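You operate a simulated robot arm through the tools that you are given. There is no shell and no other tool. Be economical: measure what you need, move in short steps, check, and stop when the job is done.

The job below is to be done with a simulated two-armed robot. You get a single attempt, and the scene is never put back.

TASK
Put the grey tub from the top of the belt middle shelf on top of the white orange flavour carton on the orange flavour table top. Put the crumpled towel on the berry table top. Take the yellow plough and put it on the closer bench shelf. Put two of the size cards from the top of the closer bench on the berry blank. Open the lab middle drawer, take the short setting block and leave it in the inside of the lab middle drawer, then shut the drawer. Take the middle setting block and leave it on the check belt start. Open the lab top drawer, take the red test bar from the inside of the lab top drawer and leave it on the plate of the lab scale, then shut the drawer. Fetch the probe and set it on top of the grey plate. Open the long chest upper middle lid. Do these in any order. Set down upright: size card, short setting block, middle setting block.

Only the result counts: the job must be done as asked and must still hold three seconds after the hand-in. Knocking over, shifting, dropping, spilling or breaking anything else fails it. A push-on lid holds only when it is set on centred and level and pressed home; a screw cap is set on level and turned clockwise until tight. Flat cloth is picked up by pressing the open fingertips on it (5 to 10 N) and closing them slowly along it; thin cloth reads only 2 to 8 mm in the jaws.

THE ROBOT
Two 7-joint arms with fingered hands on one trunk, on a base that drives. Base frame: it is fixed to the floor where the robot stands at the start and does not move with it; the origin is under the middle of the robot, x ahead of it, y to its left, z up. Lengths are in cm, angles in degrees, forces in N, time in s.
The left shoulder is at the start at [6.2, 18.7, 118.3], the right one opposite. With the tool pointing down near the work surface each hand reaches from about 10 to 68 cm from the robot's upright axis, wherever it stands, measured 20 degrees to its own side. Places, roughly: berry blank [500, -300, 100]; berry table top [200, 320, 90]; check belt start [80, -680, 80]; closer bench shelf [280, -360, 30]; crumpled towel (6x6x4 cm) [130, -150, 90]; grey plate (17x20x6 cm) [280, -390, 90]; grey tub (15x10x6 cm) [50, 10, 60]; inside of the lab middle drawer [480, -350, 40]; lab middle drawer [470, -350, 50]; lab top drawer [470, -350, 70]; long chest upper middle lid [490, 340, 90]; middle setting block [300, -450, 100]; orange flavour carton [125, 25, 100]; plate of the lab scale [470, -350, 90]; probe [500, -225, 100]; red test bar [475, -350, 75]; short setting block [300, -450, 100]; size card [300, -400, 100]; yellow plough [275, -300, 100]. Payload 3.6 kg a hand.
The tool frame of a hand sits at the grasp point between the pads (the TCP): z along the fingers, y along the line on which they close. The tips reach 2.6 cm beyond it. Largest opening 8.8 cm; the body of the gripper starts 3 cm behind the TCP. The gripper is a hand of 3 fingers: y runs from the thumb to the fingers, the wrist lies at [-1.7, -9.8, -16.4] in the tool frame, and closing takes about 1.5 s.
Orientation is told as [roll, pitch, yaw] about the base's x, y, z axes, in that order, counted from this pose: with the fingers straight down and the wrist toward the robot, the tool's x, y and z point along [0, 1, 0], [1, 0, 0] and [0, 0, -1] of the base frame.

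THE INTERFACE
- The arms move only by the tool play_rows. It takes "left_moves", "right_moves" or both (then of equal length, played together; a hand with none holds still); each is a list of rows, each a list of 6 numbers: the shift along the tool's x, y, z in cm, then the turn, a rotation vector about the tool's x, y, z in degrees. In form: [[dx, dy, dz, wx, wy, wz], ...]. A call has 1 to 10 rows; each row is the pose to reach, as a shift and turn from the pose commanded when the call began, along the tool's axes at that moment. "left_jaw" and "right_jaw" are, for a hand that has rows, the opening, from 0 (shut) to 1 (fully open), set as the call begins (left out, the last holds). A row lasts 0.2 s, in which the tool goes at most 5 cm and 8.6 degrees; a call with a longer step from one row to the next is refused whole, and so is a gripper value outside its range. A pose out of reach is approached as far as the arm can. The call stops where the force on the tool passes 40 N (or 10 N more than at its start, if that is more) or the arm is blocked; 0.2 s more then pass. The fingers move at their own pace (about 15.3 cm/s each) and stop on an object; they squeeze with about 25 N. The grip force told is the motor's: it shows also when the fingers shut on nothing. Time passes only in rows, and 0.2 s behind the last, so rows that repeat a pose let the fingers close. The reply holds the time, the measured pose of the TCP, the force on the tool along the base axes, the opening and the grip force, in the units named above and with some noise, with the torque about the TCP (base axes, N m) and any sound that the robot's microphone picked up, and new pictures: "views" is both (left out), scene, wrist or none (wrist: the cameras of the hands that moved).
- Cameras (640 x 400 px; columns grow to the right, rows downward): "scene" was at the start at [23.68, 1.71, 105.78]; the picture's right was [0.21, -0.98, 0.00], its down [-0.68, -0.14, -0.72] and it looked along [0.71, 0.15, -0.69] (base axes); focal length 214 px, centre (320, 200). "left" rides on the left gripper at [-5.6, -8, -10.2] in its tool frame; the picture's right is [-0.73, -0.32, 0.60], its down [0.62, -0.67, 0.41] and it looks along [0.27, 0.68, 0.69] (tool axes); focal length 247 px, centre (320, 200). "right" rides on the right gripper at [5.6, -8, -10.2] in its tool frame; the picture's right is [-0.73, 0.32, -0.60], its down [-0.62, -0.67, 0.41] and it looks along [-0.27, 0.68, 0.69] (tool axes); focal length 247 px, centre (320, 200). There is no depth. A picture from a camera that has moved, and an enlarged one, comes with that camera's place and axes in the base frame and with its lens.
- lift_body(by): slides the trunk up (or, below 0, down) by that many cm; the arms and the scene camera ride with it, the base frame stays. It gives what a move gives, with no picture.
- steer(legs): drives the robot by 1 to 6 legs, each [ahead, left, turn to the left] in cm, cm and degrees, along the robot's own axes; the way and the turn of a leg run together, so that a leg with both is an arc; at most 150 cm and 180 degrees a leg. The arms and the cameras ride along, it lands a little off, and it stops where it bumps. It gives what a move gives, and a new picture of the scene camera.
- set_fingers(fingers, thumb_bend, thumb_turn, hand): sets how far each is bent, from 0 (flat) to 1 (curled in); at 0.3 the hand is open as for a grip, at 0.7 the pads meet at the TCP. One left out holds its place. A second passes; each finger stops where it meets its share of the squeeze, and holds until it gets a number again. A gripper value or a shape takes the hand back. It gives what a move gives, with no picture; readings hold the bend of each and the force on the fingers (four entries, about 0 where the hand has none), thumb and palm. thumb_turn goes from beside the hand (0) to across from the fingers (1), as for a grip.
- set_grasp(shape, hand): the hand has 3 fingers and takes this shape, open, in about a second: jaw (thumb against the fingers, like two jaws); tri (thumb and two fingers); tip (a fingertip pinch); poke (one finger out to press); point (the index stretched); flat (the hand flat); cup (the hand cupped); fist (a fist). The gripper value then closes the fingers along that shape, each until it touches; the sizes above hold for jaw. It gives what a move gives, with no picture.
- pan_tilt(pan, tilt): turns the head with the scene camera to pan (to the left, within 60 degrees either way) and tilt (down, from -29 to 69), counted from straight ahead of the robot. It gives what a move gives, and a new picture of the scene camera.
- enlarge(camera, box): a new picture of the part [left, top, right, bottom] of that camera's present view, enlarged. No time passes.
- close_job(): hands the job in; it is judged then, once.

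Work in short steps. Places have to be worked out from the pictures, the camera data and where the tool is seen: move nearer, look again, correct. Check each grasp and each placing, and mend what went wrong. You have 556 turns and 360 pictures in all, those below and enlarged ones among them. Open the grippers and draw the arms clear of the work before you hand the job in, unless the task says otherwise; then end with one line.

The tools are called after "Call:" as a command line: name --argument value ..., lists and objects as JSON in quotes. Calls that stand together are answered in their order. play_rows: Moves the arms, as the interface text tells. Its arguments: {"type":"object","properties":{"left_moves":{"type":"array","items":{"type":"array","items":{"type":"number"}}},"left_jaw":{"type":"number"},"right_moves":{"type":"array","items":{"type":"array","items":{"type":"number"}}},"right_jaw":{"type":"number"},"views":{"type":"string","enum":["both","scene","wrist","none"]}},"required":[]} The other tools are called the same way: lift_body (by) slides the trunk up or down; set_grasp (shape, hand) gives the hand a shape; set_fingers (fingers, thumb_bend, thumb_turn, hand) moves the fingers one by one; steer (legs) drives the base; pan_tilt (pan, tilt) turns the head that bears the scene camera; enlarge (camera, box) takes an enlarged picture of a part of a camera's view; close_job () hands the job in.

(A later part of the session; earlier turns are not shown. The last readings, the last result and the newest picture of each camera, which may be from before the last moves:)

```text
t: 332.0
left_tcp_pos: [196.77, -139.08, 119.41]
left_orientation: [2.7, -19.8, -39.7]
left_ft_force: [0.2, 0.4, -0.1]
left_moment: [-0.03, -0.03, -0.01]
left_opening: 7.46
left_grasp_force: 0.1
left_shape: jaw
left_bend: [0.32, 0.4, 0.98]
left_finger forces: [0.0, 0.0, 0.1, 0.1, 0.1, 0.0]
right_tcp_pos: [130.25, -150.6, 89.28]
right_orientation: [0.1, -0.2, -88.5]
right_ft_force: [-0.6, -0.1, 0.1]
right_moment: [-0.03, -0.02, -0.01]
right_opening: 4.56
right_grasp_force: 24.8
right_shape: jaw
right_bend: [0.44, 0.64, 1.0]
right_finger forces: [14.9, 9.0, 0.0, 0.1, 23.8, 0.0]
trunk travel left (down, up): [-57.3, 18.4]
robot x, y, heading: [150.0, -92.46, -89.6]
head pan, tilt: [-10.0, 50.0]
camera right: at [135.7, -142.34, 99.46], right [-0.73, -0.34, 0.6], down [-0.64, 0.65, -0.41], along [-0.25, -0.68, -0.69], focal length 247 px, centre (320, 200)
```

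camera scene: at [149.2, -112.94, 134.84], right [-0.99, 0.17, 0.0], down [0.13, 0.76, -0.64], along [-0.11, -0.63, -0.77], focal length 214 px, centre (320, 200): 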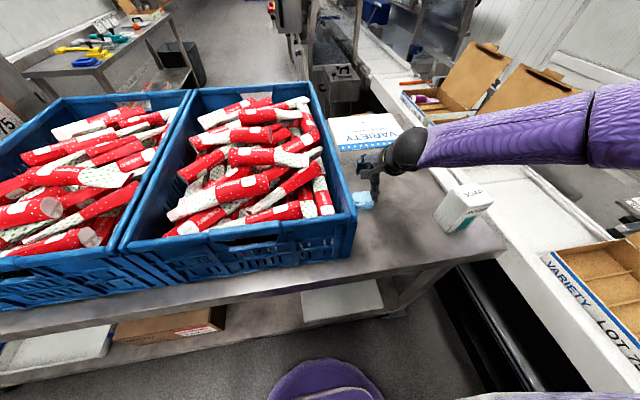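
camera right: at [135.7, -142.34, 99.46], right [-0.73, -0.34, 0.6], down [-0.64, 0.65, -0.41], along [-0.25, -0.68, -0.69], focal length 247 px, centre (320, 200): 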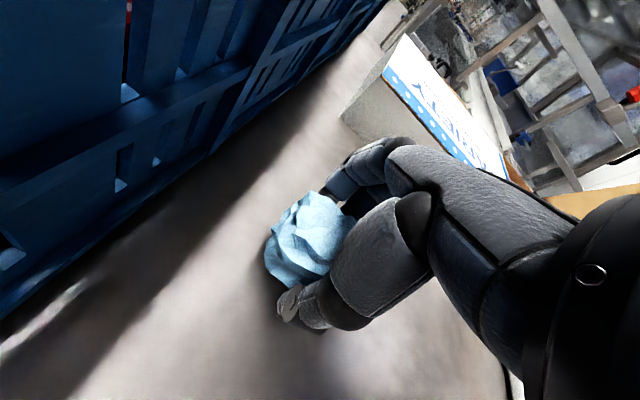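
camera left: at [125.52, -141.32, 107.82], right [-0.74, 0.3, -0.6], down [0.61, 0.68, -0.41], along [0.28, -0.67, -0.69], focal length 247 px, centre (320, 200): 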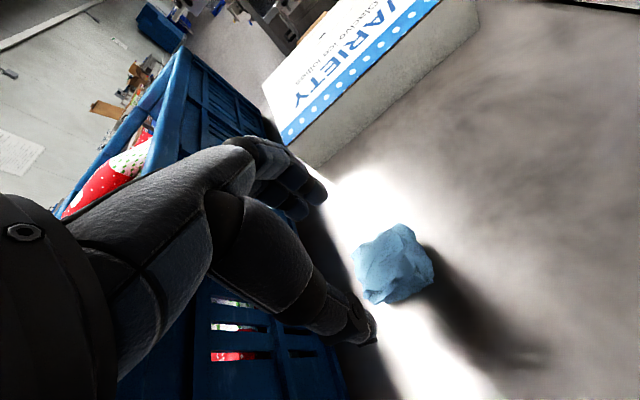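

Firm grip on the towel (4.6 cm wide). I lift it.

Call:
play_rows --right_moves '[[0, 0, -4, 0, 0, 0], [0, 0, -8.5, 0, 0, 0], [0, -1, -13, 0, 0, 0], [0, -2, -17.5, 0, 0, 0], [0, -3, -22, 0, 0, 0], [0, -4, -26, 0, 0, 0]]' --views "wrist"

Call:
lift_body --by 18

```text
t: 333.4
left_tcp_pos: [196.82, -138.93, 119.46]
left_orientation: [2.8, -19.9, -39.7]
left_ft_force: [-0.2, -0.1, -0.1]
left_moment: [0.01, -0.01, -0.03]
left_opening: 7.45
left_grasp_force: 0.0
left_shape: jaw
left_bend: [0.32, 0.4, 0.98]
left_finger forces: [0.0, 0.0, 0.0, 0.0, 0.0, 0.0]
right_tcp_pos: [130.01, -146.57, 115.28]
right_orientation: [0.0, -0.1, -88.4]
right_ft_force: [0.0, -0.1, -0.6]
right_moment: [0.03, -0.01, -0.01]
right_opening: 4.53
right_grasp_force: 24.8
right_shape: jaw
right_bend: [0.44, 0.65, 1.0]
right_finger forces: [14.3, 9.5, 0.0, 0.1, 23.9, 0.0]
trunk travel left (down, up): [-57.3, 18.4]
robot x, y, heading: [149.75, -92.15, -89.5]
head pan, tilt: [-10.0, 50.0]
camera right: at [135.56, -138.34, 125.39], right [-0.73, -0.34, 0.6], down [-0.64, 0.65, -0.41], along [-0.25, -0.68, -0.69], focal length 247 px, centre (320, 200)
```

right: 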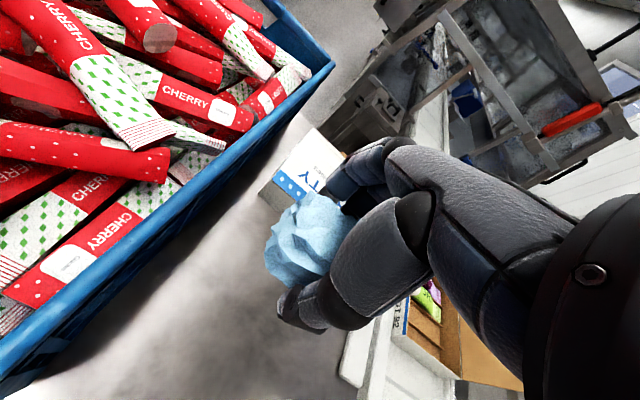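

```text
t: 335.4
left_tcp_pos: [197.67, -138.87, 137.76]
left_orientation: [3.4, -20.6, -39.4]
left_ft_force: [-0.3, 0.6, -0.4]
left_moment: [-0.02, 0.02, 0.02]
left_opening: 7.46
left_grasp_force: 0.0
left_shape: jaw
left_bend: [0.32, 0.4, 0.98]
left_finger forces: [0.0, 0.0, 0.1, 0.0, 0.0, 0.0]
right_tcp_pos: [130.17, -146.61, 133.34]
right_orientation: [0.1, -0.2, -88.5]
right_ft_force: [-0.3, 0.1, 0.3]
right_moment: [-0.04, 0.01, -0.01]
right_opening: 4.58
right_grasp_force: 24.9
right_shape: jaw
right_bend: [0.44, 0.65, 1.0]
right_finger forces: [14.3, 9.4, 0.0, 0.0, 23.9, 0.1]
trunk travel left (down, up): [-75.3, 0.4]
robot x, y, heading: [150.42, -92.01, -89.5]
head pan, tilt: [-10.0, 50.0]
```

The towel is secured. I drive out sideways (+x) with both hands above everything.

Call:
steer --legs '[[-10, 0, 0], [0, 150, 0], [0, 95, 0]]'

Call:
pan_tilt --pan 55 --tilt 30

```text
t: 348.2
left_tcp_pos: [443.51, -127.33, 137.9]
left_orientation: [3.1, -20.5, -39.7]
left_ft_force: [0.3, 0.5, -0.2]
left_moment: [-0.03, -0.06, 0.01]
left_opening: 7.47
left_grasp_force: 0.0
left_shape: jaw
left_bend: [0.32, 0.4, 0.98]
left_finger forces: [0.0, 0.0, 0.0, 0.0, 0.0, 0.0]
right_tcp_pos: [376.08, -134.66, 133.27]
right_orientation: [0.1, -0.1, -88.8]
right_ft_force: [-0.3, -0.9, 0.5]
right_moment: [0.01, 0.0, 0.02]
right_opening: 4.56
right_grasp_force: 25.0
right_shape: jaw
right_bend: [0.44, 0.65, 1.0]
right_finger forces: [14.3, 9.5, 0.0, 0.0, 23.8, 0.1]
trunk travel left (down, up): [-75.3, 0.4]
robot x, y, heading: [396.3, -80.39, -90.1]
head pan, tilt: [-10.0, 50.0]
camera scene: at [395.33, -100.91, 148.89], right [-0.99, 0.17, 0.0], down [0.13, 0.75, -0.64], along [-0.11, -0.63, -0.77], focal length 214 px, centre (320, 200)
```

scene: 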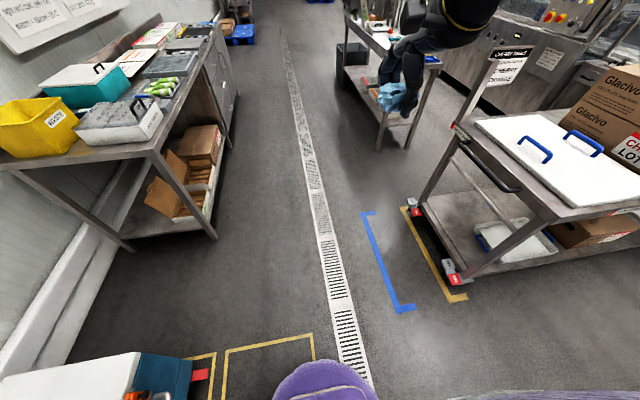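

```text
t: 349.6
left_tcp_pos: [443.59, -127.54, 137.99]
left_orientation: [3.1, -20.7, -39.6]
left_ft_force: [-0.2, -0.2, 0.1]
left_moment: [0.0, 0.01, 0.03]
left_opening: 7.47
left_grasp_force: 0.1
left_shape: jaw
left_bend: [0.32, 0.4, 0.98]
left_finger forces: [0.0, 0.0, 0.1, 0.0, 0.1, 0.0]
right_tcp_pos: [376.14, -134.62, 133.3]
right_orientation: [0.1, -0.2, -88.8]
right_ft_force: [-0.4, 0.5, 1.0]
right_moment: [0.0, -0.01, 0.0]
right_opening: 4.54
right_grasp_force: 25.0
right_shape: jaw
right_bend: [0.44, 0.65, 1.0]
right_finger forces: [14.3, 9.5, 0.0, 0.0, 23.9, 0.0]
trunk travel left (down, up): [-75.3, 0.4]
robot x, y, heading: [396.42, -80.57, -89.9]
head pan, tilt: [55.0, 30.0]
camera scene: at [404.1, -98.51, 151.84], right [-0.57, -0.82, 0.0], down [-0.41, 0.29, -0.87], along [0.71, -0.5, -0.5], focal length 214 px, centre (320, 200)
```

scene: 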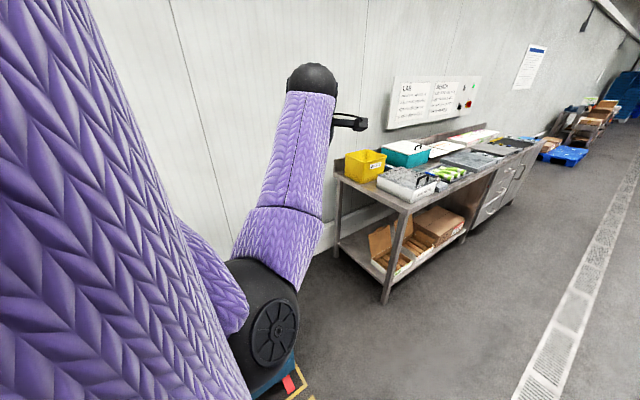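

I turn around to head along +y to the berry table, then look ahead.

Call:
steer --legs '[[0, 0, 178]]'

Call:
pan_tilt --pan 5 --tilt 20

```text
t: 357.1
left_tcp_pos: [353.63, -28.98, 138.13]
left_orientation: [3.1, -20.7, 135.2]
left_ft_force: [-0.4, 0.1, 0.9]
left_moment: [0.01, 0.02, 0.03]
left_opening: 7.44
left_grasp_force: 0.0
left_shape: jaw
left_bend: [0.32, 0.4, 0.98]
left_finger forces: [0.1, 0.0, 0.0, 0.1, 0.0, 0.0]
right_tcp_pos: [421.48, -28.08, 133.27]
right_orientation: [0.0, -0.1, 86.0]
right_ft_force: [0.5, 0.4, 0.1]
right_moment: [0.01, -0.04, 0.04]
right_opening: 4.49
right_grasp_force: 24.9
right_shape: jaw
right_bend: [0.44, 0.65, 1.0]
right_finger forces: [14.0, 9.2, 0.0, 0.0, 23.1, 0.0]
trunk travel left (down, up): [-75.3, 0.4]
robot x, y, heading: [396.35, -80.21, 85.1]
head pan, tilt: [55.0, 30.0]
camera scene: at [390.91, -61.43, 151.85], right [0.64, 0.76, 0.0], down [0.38, -0.32, -0.87], along [-0.66, 0.56, -0.5], focal length 214 px, centre (320, 200)
```

scene: 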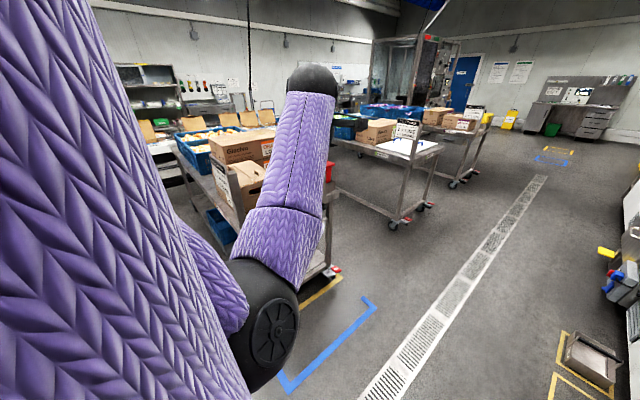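

```text
t: 358.3
left_tcp_pos: [353.58, -29.12, 138.02]
left_orientation: [3.1, -20.8, 135.1]
left_ft_force: [-0.5, 0.6, -0.1]
left_moment: [0.03, -0.01, 0.02]
left_opening: 7.48
left_grasp_force: 0.1
left_shape: jaw
left_bend: [0.32, 0.4, 0.98]
left_finger forces: [0.0, 0.0, 0.1, 0.1, 0.0, 0.0]
right_tcp_pos: [421.51, -28.08, 133.34]
right_orientation: [0.2, -0.1, 85.9]
right_ft_force: [-0.4, -0.4, -0.7]
right_moment: [0.0, 0.0, 0.0]
right_opening: 4.5
right_grasp_force: 25.0
right_shape: jaw
right_bend: [0.44, 0.65, 1.0]
right_finger forces: [14.0, 9.2, 0.0, 0.1, 23.2, 0.0]
trunk travel left (down, up): [-75.3, 0.4]
robot x, y, heading: [396.42, -80.3, 85.1]
head pan, tilt: [5.0, 20.0]
camera scene: at [397.83, -57.94, 153.45], right [1.0, 0.0, 0.0], down [0.0, -0.34, -0.94], along [0.0, 0.94, -0.34], focal length 214 px, centre (320, 200)
```

scene: 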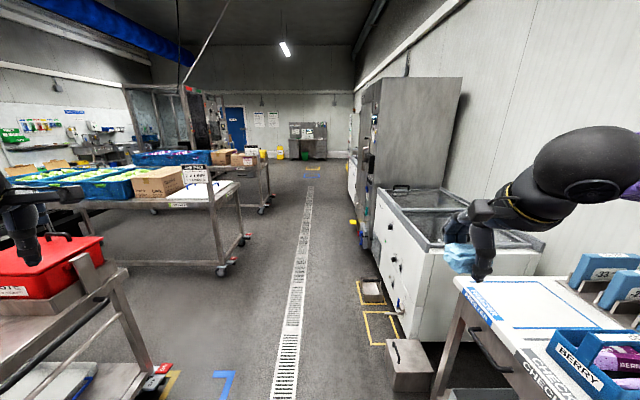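

Ahead the berry table ends near x≈315 at y≈283+. I drive up to y≈215 and look at its top.

Call:
steer --legs '[[145, 8, 5], [145, 0, 0]]'

Call:
pan_tilt --pan 40 --tilt 28

```text
t: 372.5
left_tcp_pos: [356.32, 264.56, 138.03]
left_orientation: [3.2, -20.8, 137.9]
left_ft_force: [-0.1, -0.8, -0.2]
left_moment: [0.02, -0.01, 0.02]
left_opening: 7.46
left_grasp_force: 0.0
left_shape: jaw
left_bend: [0.32, 0.4, 0.98]
left_finger forces: [0.0, 0.0, 0.0, 0.0, 0.1, 0.0]
right_tcp_pos: [424.2, 268.64, 133.22]
right_orientation: [0.2, -0.1, 88.8]
right_ft_force: [-0.4, -0.1, -0.2]
right_moment: [0.01, 0.0, -0.01]
right_opening: 4.48
right_grasp_force: 25.0
right_shape: jaw
right_bend: [0.44, 0.65, 1.0]
right_finger forces: [14.0, 9.2, 0.0, 0.0, 23.1, 0.0]
trunk travel left (down, up): [-75.3, 0.4]
robot x, y, heading: [401.5, 215.34, 87.6]
head pan, tilt: [5.0, 20.0]
camera scene: at [401.9, 237.67, 153.45], right [1.0, 0.04, 0.0], down [0.02, -0.34, -0.94], along [-0.04, 0.94, -0.34], focal length 214 px, centre (320, 200)
```

scene: 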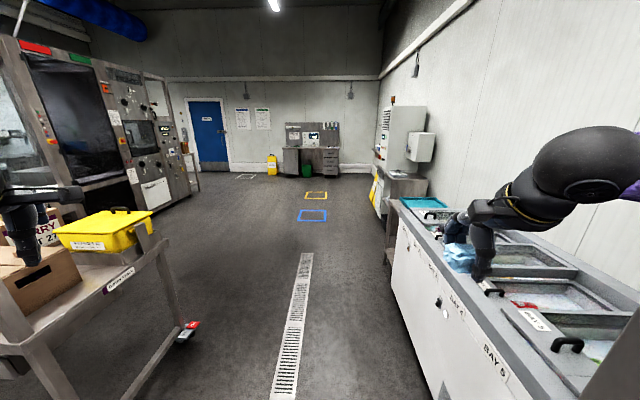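

```text
t: 373.6
left_tcp_pos: [356.43, 264.47, 138.2]
left_orientation: [3.1, -20.9, 138.0]
left_ft_force: [-0.3, 0.1, 0.2]
left_moment: [0.02, -0.01, -0.01]
left_opening: 7.47
left_grasp_force: 0.0
left_shape: jaw
left_bend: [0.32, 0.4, 0.98]
left_finger forces: [0.1, 0.1, 0.0, 0.1, 0.0, 0.1]
right_tcp_pos: [424.24, 268.72, 133.35]
right_orientation: [0.1, -0.1, 88.8]
right_ft_force: [-0.3, -0.1, -0.2]
right_moment: [-0.03, -0.01, -0.01]
right_opening: 4.49
right_grasp_force: 25.1
right_shape: jaw
right_bend: [0.44, 0.65, 1.0]
right_finger forces: [14.0, 9.2, 0.0, 0.0, 23.2, 0.0]
trunk travel left (down, up): [-75.3, 0.4]
robot x, y, heading: [401.35, 215.3, 87.7]
head pan, tilt: [40.0, 28.0]
camera scene: at [396.77, 235.59, 152.17], right [0.79, 0.61, 0.0], down [0.29, -0.37, -0.88], along [-0.54, 0.7, -0.47], focal length 214 px, centre (320, 200)
```

scene: 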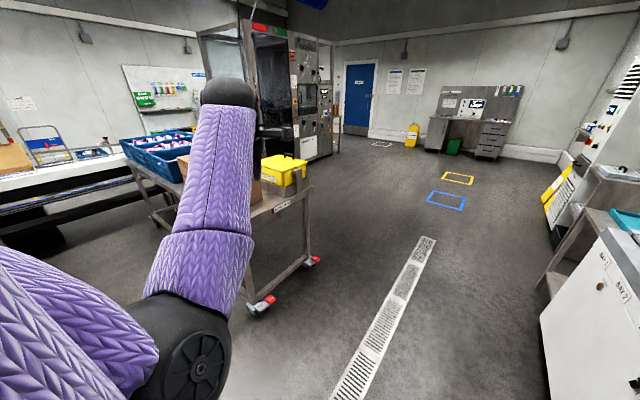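

I drive level with the berry table's end and turn to face it.

Call:
steer --legs '[[108, 8, 0], [0, 0, 92]]'

Call:
pan_tilt --pan 0 --tilt 32

```text
t: 383.1
left_tcp_pos: [349.82, 279.68, 138.1]
left_orientation: [3.2, -20.9, -130.4]
left_ft_force: [0.6, 0.8, 0.1]
left_moment: [0.05, -0.03, -0.02]
left_opening: 7.45
left_grasp_force: 0.1
left_shape: jaw
left_bend: [0.32, 0.4, 0.98]
left_finger forces: [0.1, 0.0, 0.1, 0.0, 0.1, 0.0]
right_tcp_pos: [343.64, 347.39, 133.19]
right_orientation: [0.1, -0.1, -179.6]
right_ft_force: [0.0, 0.5, -0.9]
right_moment: [0.02, -0.01, -0.01]
right_opening: 4.46
right_grasp_force: 24.9
right_shape: jaw
right_bend: [0.44, 0.65, 1.0]
right_finger forces: [13.9, 9.1, 0.0, 0.0, 22.9, 0.1]
trunk travel left (down, up): [-75.3, 0.4]
robot x, y, heading: [397.9, 326.11, 179.2]
head pan, tilt: [40.0, 28.0]
camera scene: at [377.87, 320.61, 152.16], right [-0.63, 0.77, 0.0], down [0.36, 0.3, -0.88], along [-0.68, -0.56, -0.47], focal length 214 px, centre (320, 200)
```

scene: 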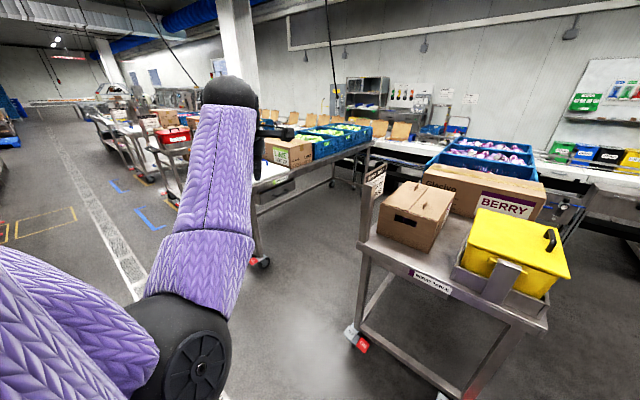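

```text
t: 384.2
left_tcp_pos: [349.94, 279.52, 138.14]
left_orientation: [3.2, -20.8, -130.5]
left_ft_force: [-0.8, 1.0, -0.3]
left_moment: [-0.01, 0.02, 0.0]
left_opening: 7.48
left_grasp_force: 0.0
left_shape: jaw
left_bend: [0.32, 0.4, 0.98]
left_finger forces: [0.0, 0.0, 0.0, 0.1, 0.0, 0.0]
right_tcp_pos: [343.81, 347.25, 133.29]
right_orientation: [0.0, -0.1, -179.6]
right_ft_force: [0.0, -0.6, 0.1]
right_moment: [-0.01, 0.0, 0.0]
right_opening: 4.45
right_grasp_force: 24.7
right_shape: jaw
right_bend: [0.44, 0.65, 1.0]
right_finger forces: [13.8, 9.1, 0.0, 0.1, 22.9, 0.1]
trunk travel left (down, up): [-75.3, 0.4]
robot x, y, heading: [397.96, 326.4, 179.1]
head pan, tilt: [0.0, 32.0]
camera scene: at [375.97, 326.49, 151.53], right [0.01, 1.0, 0.0], down [0.53, -0.01, -0.85], along [-0.85, 0.01, -0.53], focal length 214 px, centre (320, 200)
```

scene: 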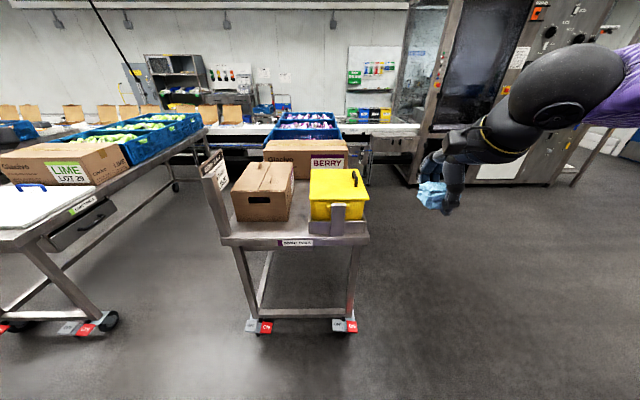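

The berry table's end strip in front of the brown box (x≈294–310, y≈288–318) is free. I shift the base so the towel hangs above it.

Call:
steer --legs '[[40, 46, 0]]'

Call:
pan_tilt --pan -15 --tilt 48

```text
t: 387.6
left_tcp_pos: [309.72, 233.8, 138.08]
left_orientation: [3.2, -20.7, -130.5]
left_ft_force: [-0.2, -0.1, -0.4]
left_moment: [0.0, 0.01, 0.03]
left_opening: 7.47
left_grasp_force: 0.1
left_shape: jaw
left_bend: [0.32, 0.4, 0.98]
left_finger forces: [0.0, 0.0, 0.0, 0.0, 0.0, 0.1]
right_tcp_pos: [303.53, 301.45, 133.17]
right_orientation: [0.1, -0.1, -179.7]
right_ft_force: [-0.3, -0.3, 0.2]
right_moment: [0.0, 0.03, 0.01]
right_opening: 4.43
right_grasp_force: 25.0
right_shape: jaw
right_bend: [0.44, 0.65, 1.0]
right_finger forces: [13.8, 9.1, 0.0, 0.0, 22.9, 0.0]
trunk travel left (down, up): [-75.3, 0.4]
robot x, y, heading: [357.38, 280.66, 179.4]
head pan, tilt: [0.0, 32.0]
camera scene: at [335.82, 280.65, 151.54], right [0.01, 1.0, 0.0], down [0.53, -0.01, -0.85], along [-0.85, 0.01, -0.53], focal length 214 px, centre (320, 200)
```

scene: 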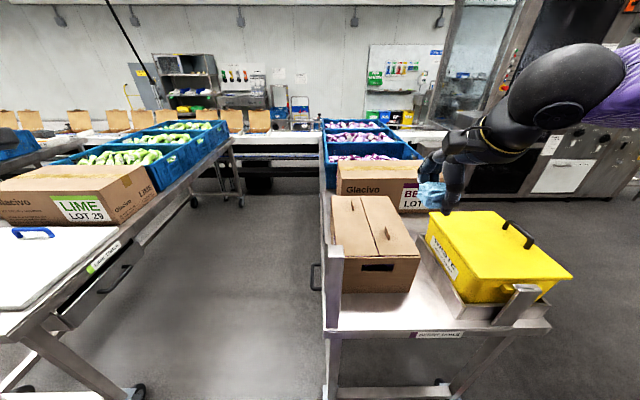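

```text
t: 388.4
left_tcp_pos: [309.69, 233.66, 138.07]
left_orientation: [3.2, -20.8, -130.5]
left_ft_force: [0.4, -0.4, -0.2]
left_moment: [-0.01, 0.0, 0.0]
left_opening: 7.47
left_grasp_force: 0.0
left_shape: jaw
left_bend: [0.32, 0.4, 0.98]
left_finger forces: [0.1, 0.1, 0.0, 0.0, 0.0, 0.0]
right_tcp_pos: [303.68, 301.35, 133.35]
right_orientation: [0.1, 0.0, -179.7]
right_ft_force: [-0.1, 0.8, 0.4]
right_moment: [0.0, 0.0, -0.01]
right_opening: 4.44
right_grasp_force: 25.1
right_shape: jaw
right_bend: [0.44, 0.65, 1.0]
right_finger forces: [13.8, 9.1, 0.0, 0.0, 22.9, 0.0]
trunk travel left (down, up): [-75.3, 0.4]
robot x, y, heading: [357.51, 280.02, 179.2]
head pan, tilt: [-15.0, 48.0]
camera scene: at [337.15, 282.61, 149.17], right [0.27, 0.96, 0.0], down [0.71, -0.2, -0.67], along [-0.64, 0.18, -0.74], focal length 214 px, centre (320, 200)
```

scene: 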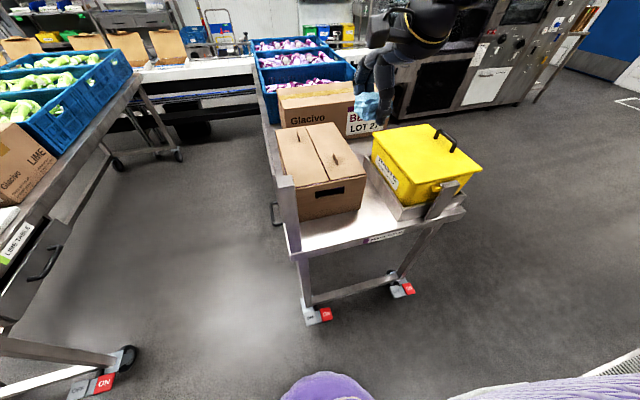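

The free strip is x≈291.5–303. I rotate the hand 45° so its knuckles clear the brown box and move over (298,299).

Call:
play_rows --right_moves '[[0.4, 1, 1, 0, 0, -8], [0.8, 2, 3, 0, 0, -16], [1.2, 3, 6, 0, 0, -24], [1.6, 4, 9, 0, 0, -32], [2, 5, 12, 0, 0, -40], [2.4, 5.6, 15, 0, 0, -45]]'

```text
t: 389.8
left_tcp_pos: [309.74, 233.84, 138.06]
left_orientation: [3.2, -20.8, -130.4]
left_ft_force: [0.0, -0.1, -0.4]
left_moment: [-0.03, 0.01, -0.02]
left_opening: 7.49
left_grasp_force: 0.0
left_shape: jaw
left_bend: [0.32, 0.4, 0.98]
left_finger forces: [0.0, 0.0, 0.0, 0.0, 0.1, 0.0]
right_tcp_pos: [299.54, 299.72, 124.17]
right_orientation: [0.0, -0.3, -147.7]
right_ft_force: [0.3, 0.2, -0.2]
right_moment: [-0.02, 0.01, -0.02]
right_opening: 4.44
right_grasp_force: 25.0
right_shape: jaw
right_bend: [0.44, 0.65, 1.0]
right_finger forces: [13.7, 9.2, 0.0, 0.0, 22.9, 0.0]
right hand out of reach, approached as far as the arm can: row 5, 6
trunk travel left (down, up): [-75.3, 0.4]
robot x, y, heading: [357.57, 280.29, 179.3]
head pan, tilt: [-15.0, 48.0]
camera scene: at [337.17, 282.65, 149.17], right [0.27, 0.96, 0.0], down [0.72, -0.2, -0.67], along [-0.64, 0.18, -0.74], focal length 214 px, centre (320, 200)
camera right: at [309.36, 299.43, 134.3], right [-0.66, 0.45, 0.6], down [0.23, 0.88, -0.41], along [-0.71, -0.14, -0.69], focal length 247 px, centre (320, 200)
```

scene: 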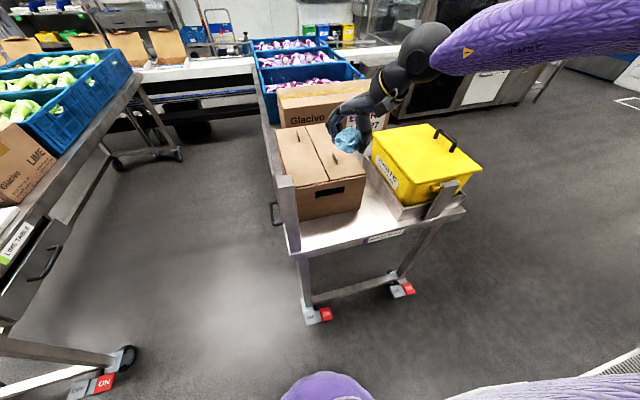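
right: 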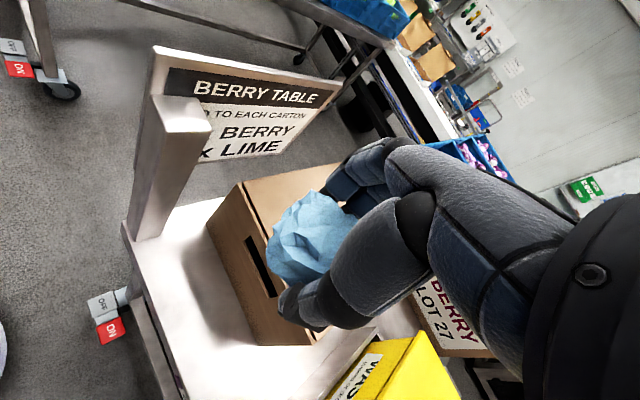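

The strip is confirmed at x 291.5–303. I nudge the base 2 cm ahead and lower the trunk.

Call:
steer --legs '[[2, 0, 0]]'

Call:
lift_body --by -26

Call:
enlarge --camera "right" --box '[0, 0, 640, 400]'

```text
t: 390.6
left_tcp_pos: [308.21, 233.77, 138.3]
left_orientation: [3.0, -21.0, -130.4]
left_ft_force: [-0.7, 0.0, 0.1]
left_moment: [0.02, 0.0, -0.02]
left_opening: 7.48
left_grasp_force: 0.0
left_shape: jaw
left_bend: [0.32, 0.4, 0.98]
left_finger forces: [0.1, 0.0, 0.0, 0.1, 0.0, 0.0]
right_tcp_pos: [297.99, 299.9, 124.4]
right_orientation: [-0.1, -0.3, -147.6]
right_ft_force: [0.1, -0.9, -0.3]
right_moment: [-0.01, 0.01, -0.01]
right_opening: 4.42
right_grasp_force: 25.5
right_shape: jaw
right_bend: [0.44, 0.65, 1.0]
right_finger forces: [13.8, 9.2, 0.1, 0.1, 23.1, 0.1]
trunk travel left (down, up): [-75.3, 0.4]
robot x, y, heading: [355.71, 280.18, 179.1]
head pan, tilt: [-15.0, 48.0]
camera scene: at [335.71, 282.65, 149.24], right [0.27, 0.96, 0.0], down [0.71, -0.2, -0.67], along [-0.65, 0.18, -0.74], focal length 214 px, centre (320, 200)
```

scene: 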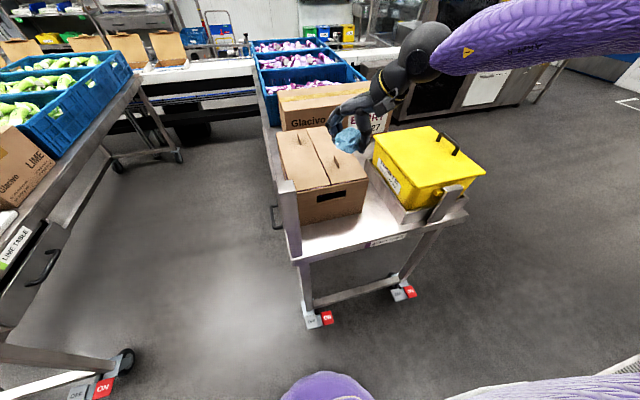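

```text
t: 393.2
left_tcp_pos: [307.86, 233.44, 112.35]
left_orientation: [3.6, -21.4, -130.2]
left_ft_force: [0.3, -0.2, 0.9]
left_moment: [-0.02, 0.0, -0.02]
left_opening: 7.46
left_grasp_force: 0.0
left_shape: jaw
left_bend: [0.32, 0.4, 0.98]
left_finger forces: [0.0, 0.0, 0.0, 0.1, 0.0, 0.0]
right_tcp_pos: [297.46, 299.84, 98.12]
right_orientation: [-0.1, -0.2, -147.6]
right_ft_force: [0.3, 0.1, -0.5]
right_moment: [0.01, -0.04, -0.01]
right_opening: 4.44
right_grasp_force: 25.1
right_shape: jaw
right_bend: [0.44, 0.65, 1.0]
right_finger forces: [13.8, 9.4, 0.1, 0.1, 23.0, 0.1]
trunk travel left (down, up): [-49.3, 26.4]
robot x, y, heading: [355.44, 280.24, 179.1]
head pan, tilt: [-15.0, 48.0]
```

```text
1.00 times, centred on (320, 200) of right (not enlarged: the box is as wide or as high as the picture)
camera zoom: at [307.4, 299.44, 108.36], right [-0.66, 0.45, 0.6], down [0.23, 0.88, -0.41], along [-0.72, -0.14, -0.68], focal length 247 px, centre (320, 200)
```

zoom: 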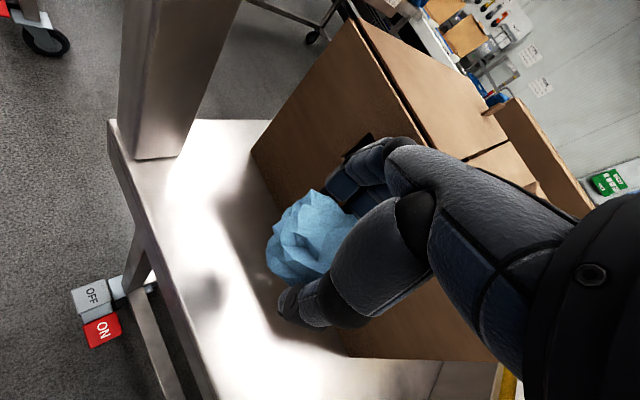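

The fingers are very close to the box face, so I back off 1.7 cm and lower further.

Call:
steer --legs '[[-1.7, 0, 0]]'

Call:
lift_body --by -4.5

Call:
enlarge --camera "right" --box '[0, 0, 640, 400]'

```text
t: 394.0
left_tcp_pos: [309.6, 233.37, 112.38]
left_orientation: [3.4, -21.4, -130.0]
left_ft_force: [1.0, -0.2, 0.0]
left_moment: [0.0, 0.01, -0.02]
left_opening: 7.48
left_grasp_force: 0.0
left_shape: jaw
left_bend: [0.32, 0.4, 0.98]
left_finger forces: [0.0, 0.0, 0.0, 0.0, 0.1, 0.0]
right_tcp_pos: [299.2, 299.85, 98.15]
right_orientation: [-0.1, -0.2, -147.7]
right_ft_force: [0.0, 0.0, 0.2]
right_moment: [0.05, 0.01, -0.02]
right_opening: 4.42
right_grasp_force: 24.7
right_shape: jaw
right_bend: [0.44, 0.65, 1.0]
right_finger forces: [13.7, 9.4, 0.1, 0.1, 23.0, 0.1]
trunk travel left (down, up): [-49.3, 26.4]
robot x, y, heading: [357.27, 280.42, 179.2]
head pan, tilt: [-15.0, 48.0]
camera scene: at [336.42, 282.65, 122.84], right [0.27, 0.96, 0.0], down [0.71, -0.2, -0.67], along [-0.64, 0.18, -0.74], focal length 214 px, centre (320, 200)
```

scene: 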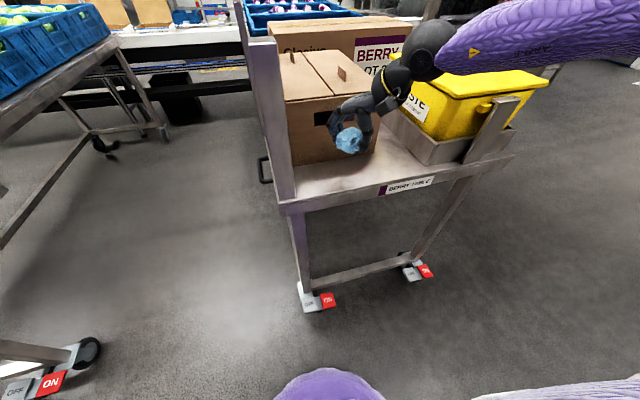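

```text
t: 394.9
left_tcp_pos: [309.73, 233.05, 108.14]
left_orientation: [3.6, -21.7, -129.9]
left_ft_force: [0.6, 0.5, -0.2]
left_moment: [0.01, 0.0, 0.02]
left_opening: 7.47
left_grasp_force: 0.1
left_shape: jaw
left_bend: [0.32, 0.4, 0.98]
left_finger forces: [0.1, 0.0, 0.0, 0.0, 0.0, 0.1]
right_tcp_pos: [299.17, 299.82, 93.7]
right_orientation: [0.0, -0.2, -147.7]
right_ft_force: [-0.4, -0.6, -0.5]
right_moment: [0.0, -0.01, -0.04]
right_opening: 4.45
right_grasp_force: 24.8
right_shape: jaw
right_bend: [0.44, 0.65, 1.0]
right_finger forces: [13.7, 9.2, 0.0, 0.0, 23.0, 0.0]
trunk travel left (down, up): [-44.8, 30.9]
robot x, y, heading: [357.42, 280.63, 179.1]
head pan, tilt: [-15.0, 48.0]
```

```text
1.00 times, centred on (320, 200) of right (not enlarged: the box is as wide or as high as the picture)
camera zoom: at [309.12, 299.4, 103.85], right [-0.66, 0.45, 0.6], down [0.23, 0.88, -0.41], along [-0.72, -0.14, -0.69], focal length 247 px, centre (320, 200)
```

zoom: 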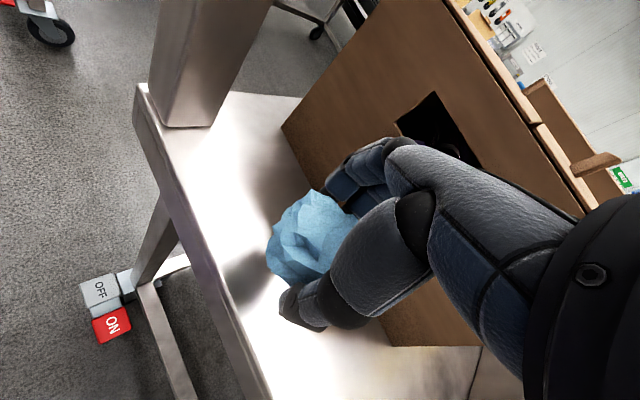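

Placement spot looks right, with margin to the edge. I lower to contact.

Call:
lift_body --by -1.2

Call:
lift_body --by -0.8

```text
t: 395.5
left_tcp_pos: [309.7, 232.72, 107.02]
left_orientation: [3.8, -22.0, -130.0]
left_ft_force: [-0.2, 0.0, 0.3]
left_moment: [0.0, 0.0, 0.03]
left_opening: 7.49
left_grasp_force: 0.1
left_shape: jaw
left_bend: [0.32, 0.4, 0.98]
left_finger forces: [0.0, 0.0, 0.1, 0.1, 0.0, 0.0]
right_tcp_pos: [299.13, 299.8, 92.39]
right_orientation: [0.0, -0.2, -147.6]
right_ft_force: [-0.4, -0.2, -0.3]
right_moment: [-0.03, -0.01, 0.0]
right_opening: 4.44
right_grasp_force: 25.3
right_shape: jaw
right_bend: [0.44, 0.65, 1.0]
right_finger forces: [13.6, 9.3, 0.0, 0.0, 23.1, 0.0]
trunk travel left (down, up): [-43.6, 32.1]
robot x, y, heading: [357.29, 280.46, 179.3]
head pan, tilt: [-15.0, 48.0]
```

```text
t: 396.1
left_tcp_pos: [309.76, 232.67, 106.32]
left_orientation: [3.9, -22.0, -130.0]
left_ft_force: [0.3, 0.5, 0.8]
left_moment: [0.0, 0.02, 0.0]
left_opening: 7.48
left_grasp_force: 0.1
left_shape: jaw
left_bend: [0.32, 0.4, 0.98]
left_finger forces: [0.1, 0.1, 0.0, 0.0, 0.1, 0.1]
right_tcp_pos: [299.23, 299.88, 91.65]
right_orientation: [0.0, -0.2, -147.5]
right_ft_force: [-0.7, 0.9, 0.5]
right_moment: [-0.01, -0.02, 0.01]
right_opening: 4.43
right_grasp_force: 24.8
right_shape: jaw
right_bend: [0.44, 0.65, 1.0]
right_finger forces: [13.8, 9.4, 0.1, 0.0, 23.1, 0.0]
trunk travel left (down, up): [-42.8, 32.9]
robot x, y, heading: [357.43, 280.33, 179.2]
head pan, tilt: [-15.0, 48.0]
```

Call:
lift_body --by -0.8

Call:
lift_body --by -0.8

```text
t: 396.6
left_tcp_pos: [309.66, 232.63, 105.65]
left_orientation: [4.0, -22.1, -130.0]
left_ft_force: [0.9, -0.2, -0.9]
left_moment: [0.0, 0.0, -0.03]
left_opening: 7.46
left_grasp_force: 0.0
left_shape: jaw
left_bend: [0.32, 0.4, 0.98]
left_finger forces: [0.1, 0.1, 0.0, 0.0, 0.0, 0.0]
right_tcp_pos: [299.06, 299.8, 90.83]
right_orientation: [0.0, -0.2, -147.6]
right_ft_force: [-1.2, -0.5, -1.3]
right_moment: [0.0, -0.01, 0.0]
right_opening: 4.47
right_grasp_force: 25.4
right_shape: jaw
right_bend: [0.44, 0.65, 1.0]
right_finger forces: [13.7, 9.2, 0.0, 0.0, 23.1, 0.0]
trunk travel left (down, up): [-42.0, 33.7]
robot x, y, heading: [357.2, 280.43, 179.2]
head pan, tilt: [-15.0, 48.0]
```

```text
t: 397.2
left_tcp_pos: [309.78, 232.52, 104.73]
left_orientation: [3.9, -22.0, -129.8]
left_ft_force: [-0.4, -0.1, 0.2]
left_moment: [-0.01, -0.03, 0.0]
left_opening: 7.47
left_grasp_force: 0.0
left_shape: jaw
left_bend: [0.32, 0.4, 0.98]
left_finger forces: [0.1, 0.1, 0.0, 0.0, 0.0, 0.0]
right_tcp_pos: [299.26, 299.75, 90.06]
right_orientation: [-0.1, -0.1, -147.7]
right_ft_force: [0.5, 0.0, -0.1]
right_moment: [-0.02, 0.02, 0.01]
right_opening: 4.44
right_grasp_force: 25.0
right_shape: jaw
right_bend: [0.44, 0.65, 1.0]
right_finger forces: [13.8, 9.3, 0.0, 0.0, 23.0, 0.0]
trunk travel left (down, up): [-41.2, 34.5]
robot x, y, heading: [357.41, 280.25, 179.2]
head pan, tilt: [-15.0, 48.0]
```

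Call:
lift_body --by -1

Call:
lift_body --by -0.6

```text
t: 397.8
left_tcp_pos: [309.72, 232.6, 103.64]
left_orientation: [3.9, -22.1, -129.8]
left_ft_force: [0.5, 0.5, -0.5]
left_moment: [-0.01, -0.02, -0.02]
left_opening: 7.44
left_grasp_force: 0.0
left_shape: jaw
left_bend: [0.32, 0.4, 0.98]
left_finger forces: [0.0, 0.0, 0.1, 0.0, 0.0, 0.0]
right_tcp_pos: [299.29, 299.84, 89.11]
right_orientation: [-0.1, -0.2, -147.8]
right_ft_force: [0.0, -0.6, -1.0]
right_moment: [-0.05, -0.01, 0.0]
right_opening: 4.46
right_grasp_force: 25.0
right_shape: jaw
right_bend: [0.44, 0.65, 1.0]
right_finger forces: [13.8, 9.3, 0.1, 0.0, 23.0, 0.0]
trunk travel left (down, up): [-40.2, 35.5]
robot x, y, heading: [357.23, 280.2, 179.3]
head pan, tilt: [-15.0, 48.0]
```

```text
t: 398.3
left_tcp_pos: [309.61, 232.59, 103.14]
left_orientation: [3.8, -22.1, -129.8]
left_ft_force: [-0.8, -0.8, 0.3]
left_moment: [-0.02, -0.05, -0.01]
left_opening: 7.47
left_grasp_force: 0.0
left_shape: jaw
left_bend: [0.32, 0.4, 0.98]
left_finger forces: [0.1, 0.1, 0.0, 0.1, 0.0, 0.1]
right_tcp_pos: [299.11, 299.65, 88.67]
right_orientation: [0.0, -0.4, -147.7]
right_ft_force: [0.5, 0.3, 10.3]
right_moment: [0.2, -0.35, -0.01]
right_opening: 4.46
right_grasp_force: 25.3
right_shape: jaw
right_bend: [0.44, 0.65, 1.0]
right_finger forces: [12.8, 9.6, 0.0, 0.0, 33.0, 0.0]
trunk travel left (down, up): [-39.6, 36.1]
robot x, y, heading: [357.11, 280.46, 179.1]
head pan, tilt: [-15.0, 48.0]
```

Contact (10 N). I open the hand while easing up a little.

Call:
play_rows --right_moves '[[0, 0, -0.3, 0, 0, 0], [0, 0, -0.6, 0, 0, 0], [0, 0, -0.8, 0, 0, 0], [0, 0, -0.8, 0, 0, 0], [0, 0, -0.8, 0, 0, 0]]' --right_jaw 0.72 --views "wrist"

```text
t: 399.5
left_tcp_pos: [309.56, 232.51, 103.15]
left_orientation: [3.9, -22.1, -129.8]
left_ft_force: [0.3, 0.7, 0.3]
left_moment: [0.0, 0.01, 0.02]
left_opening: 7.48
left_grasp_force: 0.1
left_shape: jaw
left_bend: [0.32, 0.4, 0.98]
left_finger forces: [0.1, 0.0, 0.0, 0.0, 0.0, 0.0]
right_tcp_pos: [299.35, 299.91, 89.23]
right_orientation: [0.0, 0.0, -147.6]
right_ft_force: [-0.8, 0.2, 0.8]
right_moment: [0.04, 0.0, 0.01]
right_opening: 6.28
right_grasp_force: 0.1
right_shape: jaw
right_bend: [0.35, 0.54, 0.99]
right_finger forces: [0.0, 0.0, 0.0, 0.0, 0.0, 0.0]
trunk travel left (down, up): [-39.6, 36.1]
robot x, y, heading: [357.37, 280.42, 179.4]
head pan, tilt: [-15.0, 48.0]
camera right: at [309.16, 299.45, 99.43], right [-0.66, 0.45, 0.6], down [0.23, 0.88, -0.41], along [-0.71, -0.14, -0.69], focal length 247 px, centre (320, 200)
```

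right: 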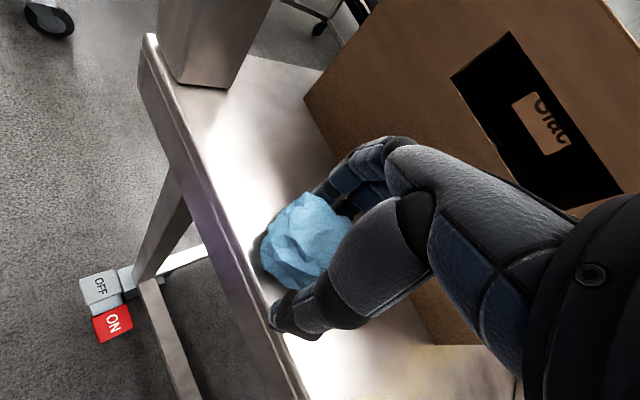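

The towel is free on the berry table. I withdraw upward.

Call:
lift_body --by 10

Call:
enlarge --camera "right" --box '[0, 0, 640, 400]'

```text
t: 400.9
left_tcp_pos: [309.45, 232.6, 113.25]
left_orientation: [3.6, -22.2, -129.8]
left_ft_force: [-0.2, -0.1, 0.5]
left_moment: [-0.01, -0.02, 0.02]
left_opening: 7.46
left_grasp_force: 0.0
left_shape: jaw
left_bend: [0.32, 0.4, 0.98]
left_finger forces: [0.0, 0.1, 0.0, 0.0, 0.0, 0.0]
right_tcp_pos: [299.19, 299.88, 99.16]
right_orientation: [0.1, -0.1, -147.6]
right_ft_force: [0.2, 0.4, 0.5]
right_moment: [0.01, -0.04, 0.0]
right_opening: 6.31
right_grasp_force: 0.1
right_shape: jaw
right_bend: [0.35, 0.54, 0.99]
right_finger forces: [0.0, 0.0, 0.1, 0.1, 0.0, 0.1]
trunk travel left (down, up): [-49.6, 26.1]
robot x, y, heading: [357.34, 280.18, 179.2]
head pan, tilt: [-15.0, 48.0]
```

```text
1.00 times, centred on (320, 200) of right (not enlarged: the box is as wide or as high as the picture)
camera zoom: at [309.09, 299.43, 109.35], right [-0.66, 0.45, 0.6], down [0.23, 0.88, -0.41], along [-0.71, -0.14, -0.69], focal length 247 px, centre (320, 200)
```

zoom: 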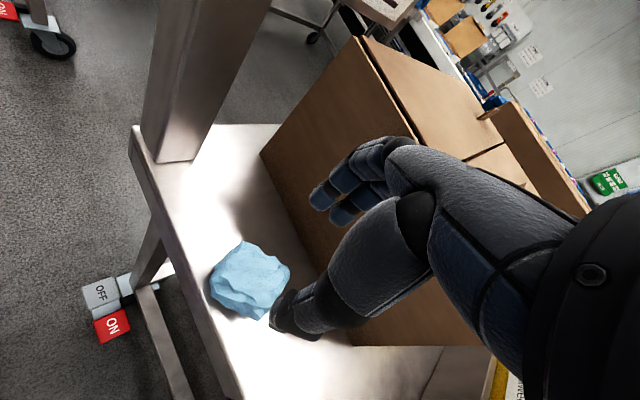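

The towel rests on the table with margin. Next the long chest just behind me: I raise, back off, and turn around to look at it.

Call:
lift_body --by 25

Call:
steer --legs '[[-25, -30, 0], [0, 0, 178]]'

Call:
pan_tilt --pan 0 --tilt 35

```text
t: 403.4
left_tcp_pos: [309.49, 232.7, 138.27]
left_orientation: [3.5, -22.1, -129.8]
left_ft_force: [0.1, -0.5, -0.4]
left_moment: [-0.03, 0.03, 0.03]
left_opening: 7.48
left_grasp_force: 0.0
left_shape: jaw
left_bend: [0.32, 0.4, 0.98]
left_finger forces: [0.1, 0.0, 0.0, 0.1, 0.0, 0.1]
right_tcp_pos: [299.18, 299.82, 124.2]
right_orientation: [0.0, -0.1, -147.7]
right_ft_force: [-1.3, 0.0, 0.2]
right_moment: [0.0, 0.0, -0.01]
right_opening: 6.3
right_grasp_force: 0.1
right_shape: jaw
right_bend: [0.35, 0.54, 0.99]
right_finger forces: [0.1, 0.1, 0.1, 0.0, 0.0, 0.0]
trunk travel left (down, up): [-74.6, 1.1]
robot x, y, heading: [357.13, 280.52, 179.0]
head pan, tilt: [-15.0, 48.0]
```

```text
t: 413.0
left_tcp_pos: [434.99, 352.27, 138.2]
left_orientation: [3.7, -22.0, 44.4]
left_ft_force: [-0.6, 0.5, 0.3]
left_moment: [0.0, 0.01, 0.0]
left_opening: 7.47
left_grasp_force: 0.1
left_shape: jaw
left_bend: [0.32, 0.4, 0.98]
left_finger forces: [0.0, 0.1, 0.1, 0.0, 0.0, 0.0]
right_tcp_pos: [438.44, 284.44, 124.2]
right_orientation: [0.0, -0.1, 26.5]
right_ft_force: [0.4, -0.7, 0.0]
right_moment: [0.0, 0.01, -0.02]
right_opening: 6.27
right_grasp_force: 0.0
right_shape: jaw
right_bend: [0.35, 0.54, 0.99]
right_finger forces: [0.0, 0.0, 0.1, 0.0, 0.0, 0.0]
trunk travel left (down, up): [-74.6, 1.1]
robot x, y, heading: [382.33, 309.97, -6.7]
head pan, tilt: [-15.0, 48.0]
camera scene: at [403.26, 305.3, 148.46], right [-0.37, -0.93, 0.0], down [-0.69, 0.27, -0.67], along [0.62, -0.25, -0.74], focal length 214 px, centre (320, 200)
```

scene: 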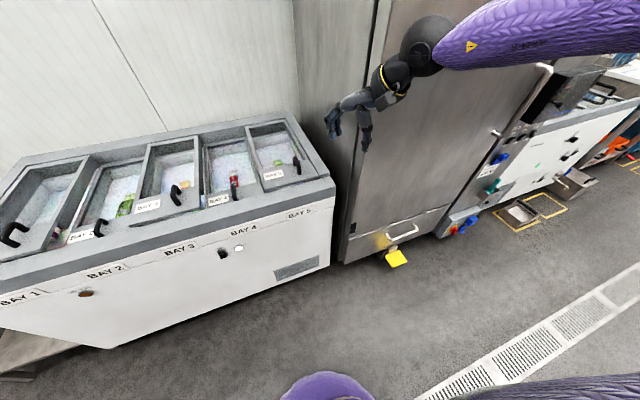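

```text
t: 413.8
left_tcp_pos: [434.91, 352.37, 138.26]
left_orientation: [3.7, -22.2, 44.4]
left_ft_force: [0.1, 0.4, 0.3]
left_moment: [0.03, -0.01, 0.0]
left_opening: 7.45
left_grasp_force: 0.1
left_shape: jaw
left_bend: [0.32, 0.4, 0.98]
left_finger forces: [0.0, 0.0, 0.0, 0.1, 0.0, 0.0]
right_tcp_pos: [438.37, 284.38, 124.23]
right_orientation: [0.0, -0.2, 26.5]
right_ft_force: [1.0, 0.3, -0.5]
right_moment: [0.02, 0.0, -0.01]
right_opening: 6.32
right_grasp_force: 0.1
right_shape: jaw
right_bend: [0.35, 0.54, 0.99]
right_finger forces: [0.1, 0.0, 0.1, 0.1, 0.1, 0.1]
trunk travel left (down, up): [-74.6, 1.1]
robot x, y, heading: [382.57, 309.77, -6.6]
head pan, tilt: [0.0, 35.0]
camera scene: at [404.68, 307.19, 150.36], right [-0.12, -0.99, 0.0], down [-0.57, 0.07, -0.82], along [0.81, -0.1, -0.57], focal length 214 px, centre (320, 200)
```

scene: 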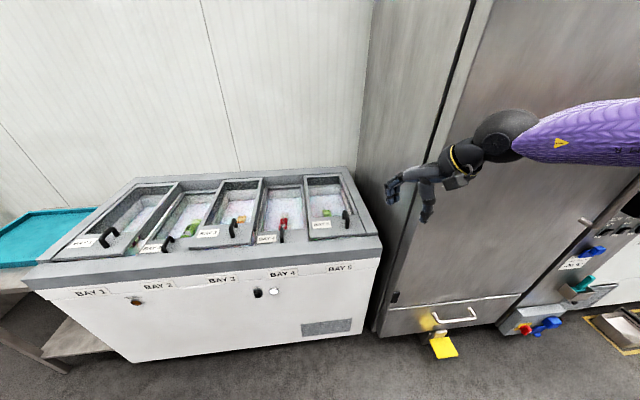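

The chest has five glass lids, apparently on upper and lower rails. I look closer to tell which ones ride on top.

Call:
enlarge --camera "scene" --box '[40, 160, 400, 300]'

Call:
steer --legs '[[0, 40, 6]]'

Call:
enlarge --camera "scene" --box '[160, 180, 480, 380]'

```text
1.78 times, centred on (220, 230) of scene
camera zoom: at [404.68, 307.19, 150.36], right [-0.12, -0.99, 0.0], down [-0.57, 0.07, -0.82], along [0.81, -0.1, -0.57], focal length 381 px, centre (498, 147)
```

zoom: 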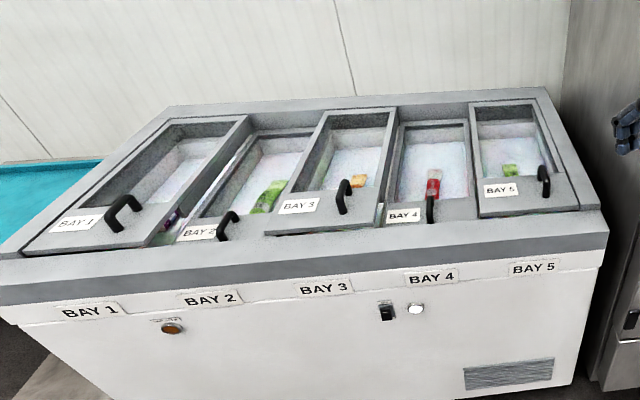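

```text
t: 416.3
left_tcp_pos: [432.23, 397.54, 138.28]
left_orientation: [3.9, -22.3, 50.8]
left_ft_force: [0.5, -1.1, 0.7]
left_moment: [-0.03, 0.04, 0.01]
left_opening: 7.47
left_grasp_force: 0.2
left_shape: jaw
left_bend: [0.32, 0.4, 0.98]
left_finger forces: [0.1, 0.0, 0.0, 0.1, 0.0, 0.0]
right_tcp_pos: [443.34, 330.47, 124.31]
right_orientation: [-0.1, -0.1, 32.8]
right_ft_force: [-0.6, 0.1, -0.1]
right_moment: [0.01, 0.01, 0.02]
right_opening: 6.3
right_grasp_force: 0.0
right_shape: jaw
right_bend: [0.35, 0.54, 0.99]
right_finger forces: [0.0, 0.0, 0.0, 0.0, 0.0, 0.0]
trunk travel left (down, up): [-74.6, 1.1]
robot x, y, heading: [385.31, 349.48, 0.0]
head pan, tilt: [0.0, 35.0]
camera scene: at [407.25, 349.34, 150.36], right [-0.01, -1.0, 0.0], down [-0.57, 0.0, -0.82], along [0.82, 0.0, -0.57], focal length 214 px, centre (320, 200)
```

scene: 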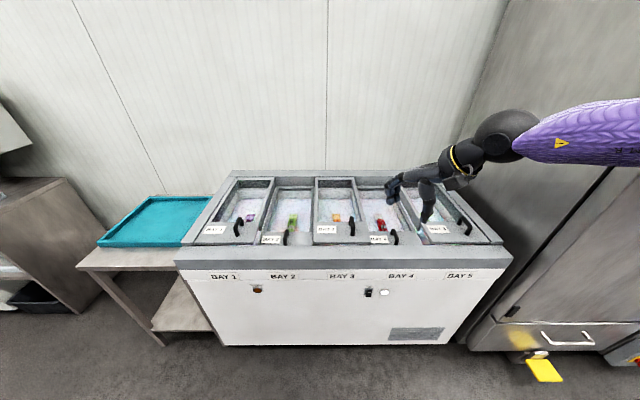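

```text
2.00 times, centred on (320, 280) of scene
camera zoom: at [407.25, 349.34, 150.36], right [-0.01, -1.0, 0.0], down [-0.57, 0.0, -0.82], along [0.82, 0.0, -0.57], focal length 429 px, centre (320, 40)
```

zoom: 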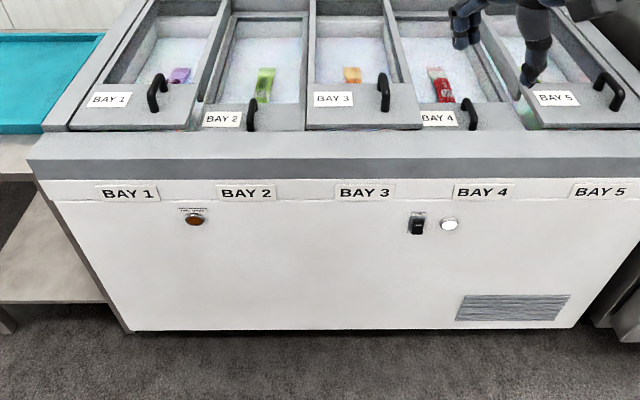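

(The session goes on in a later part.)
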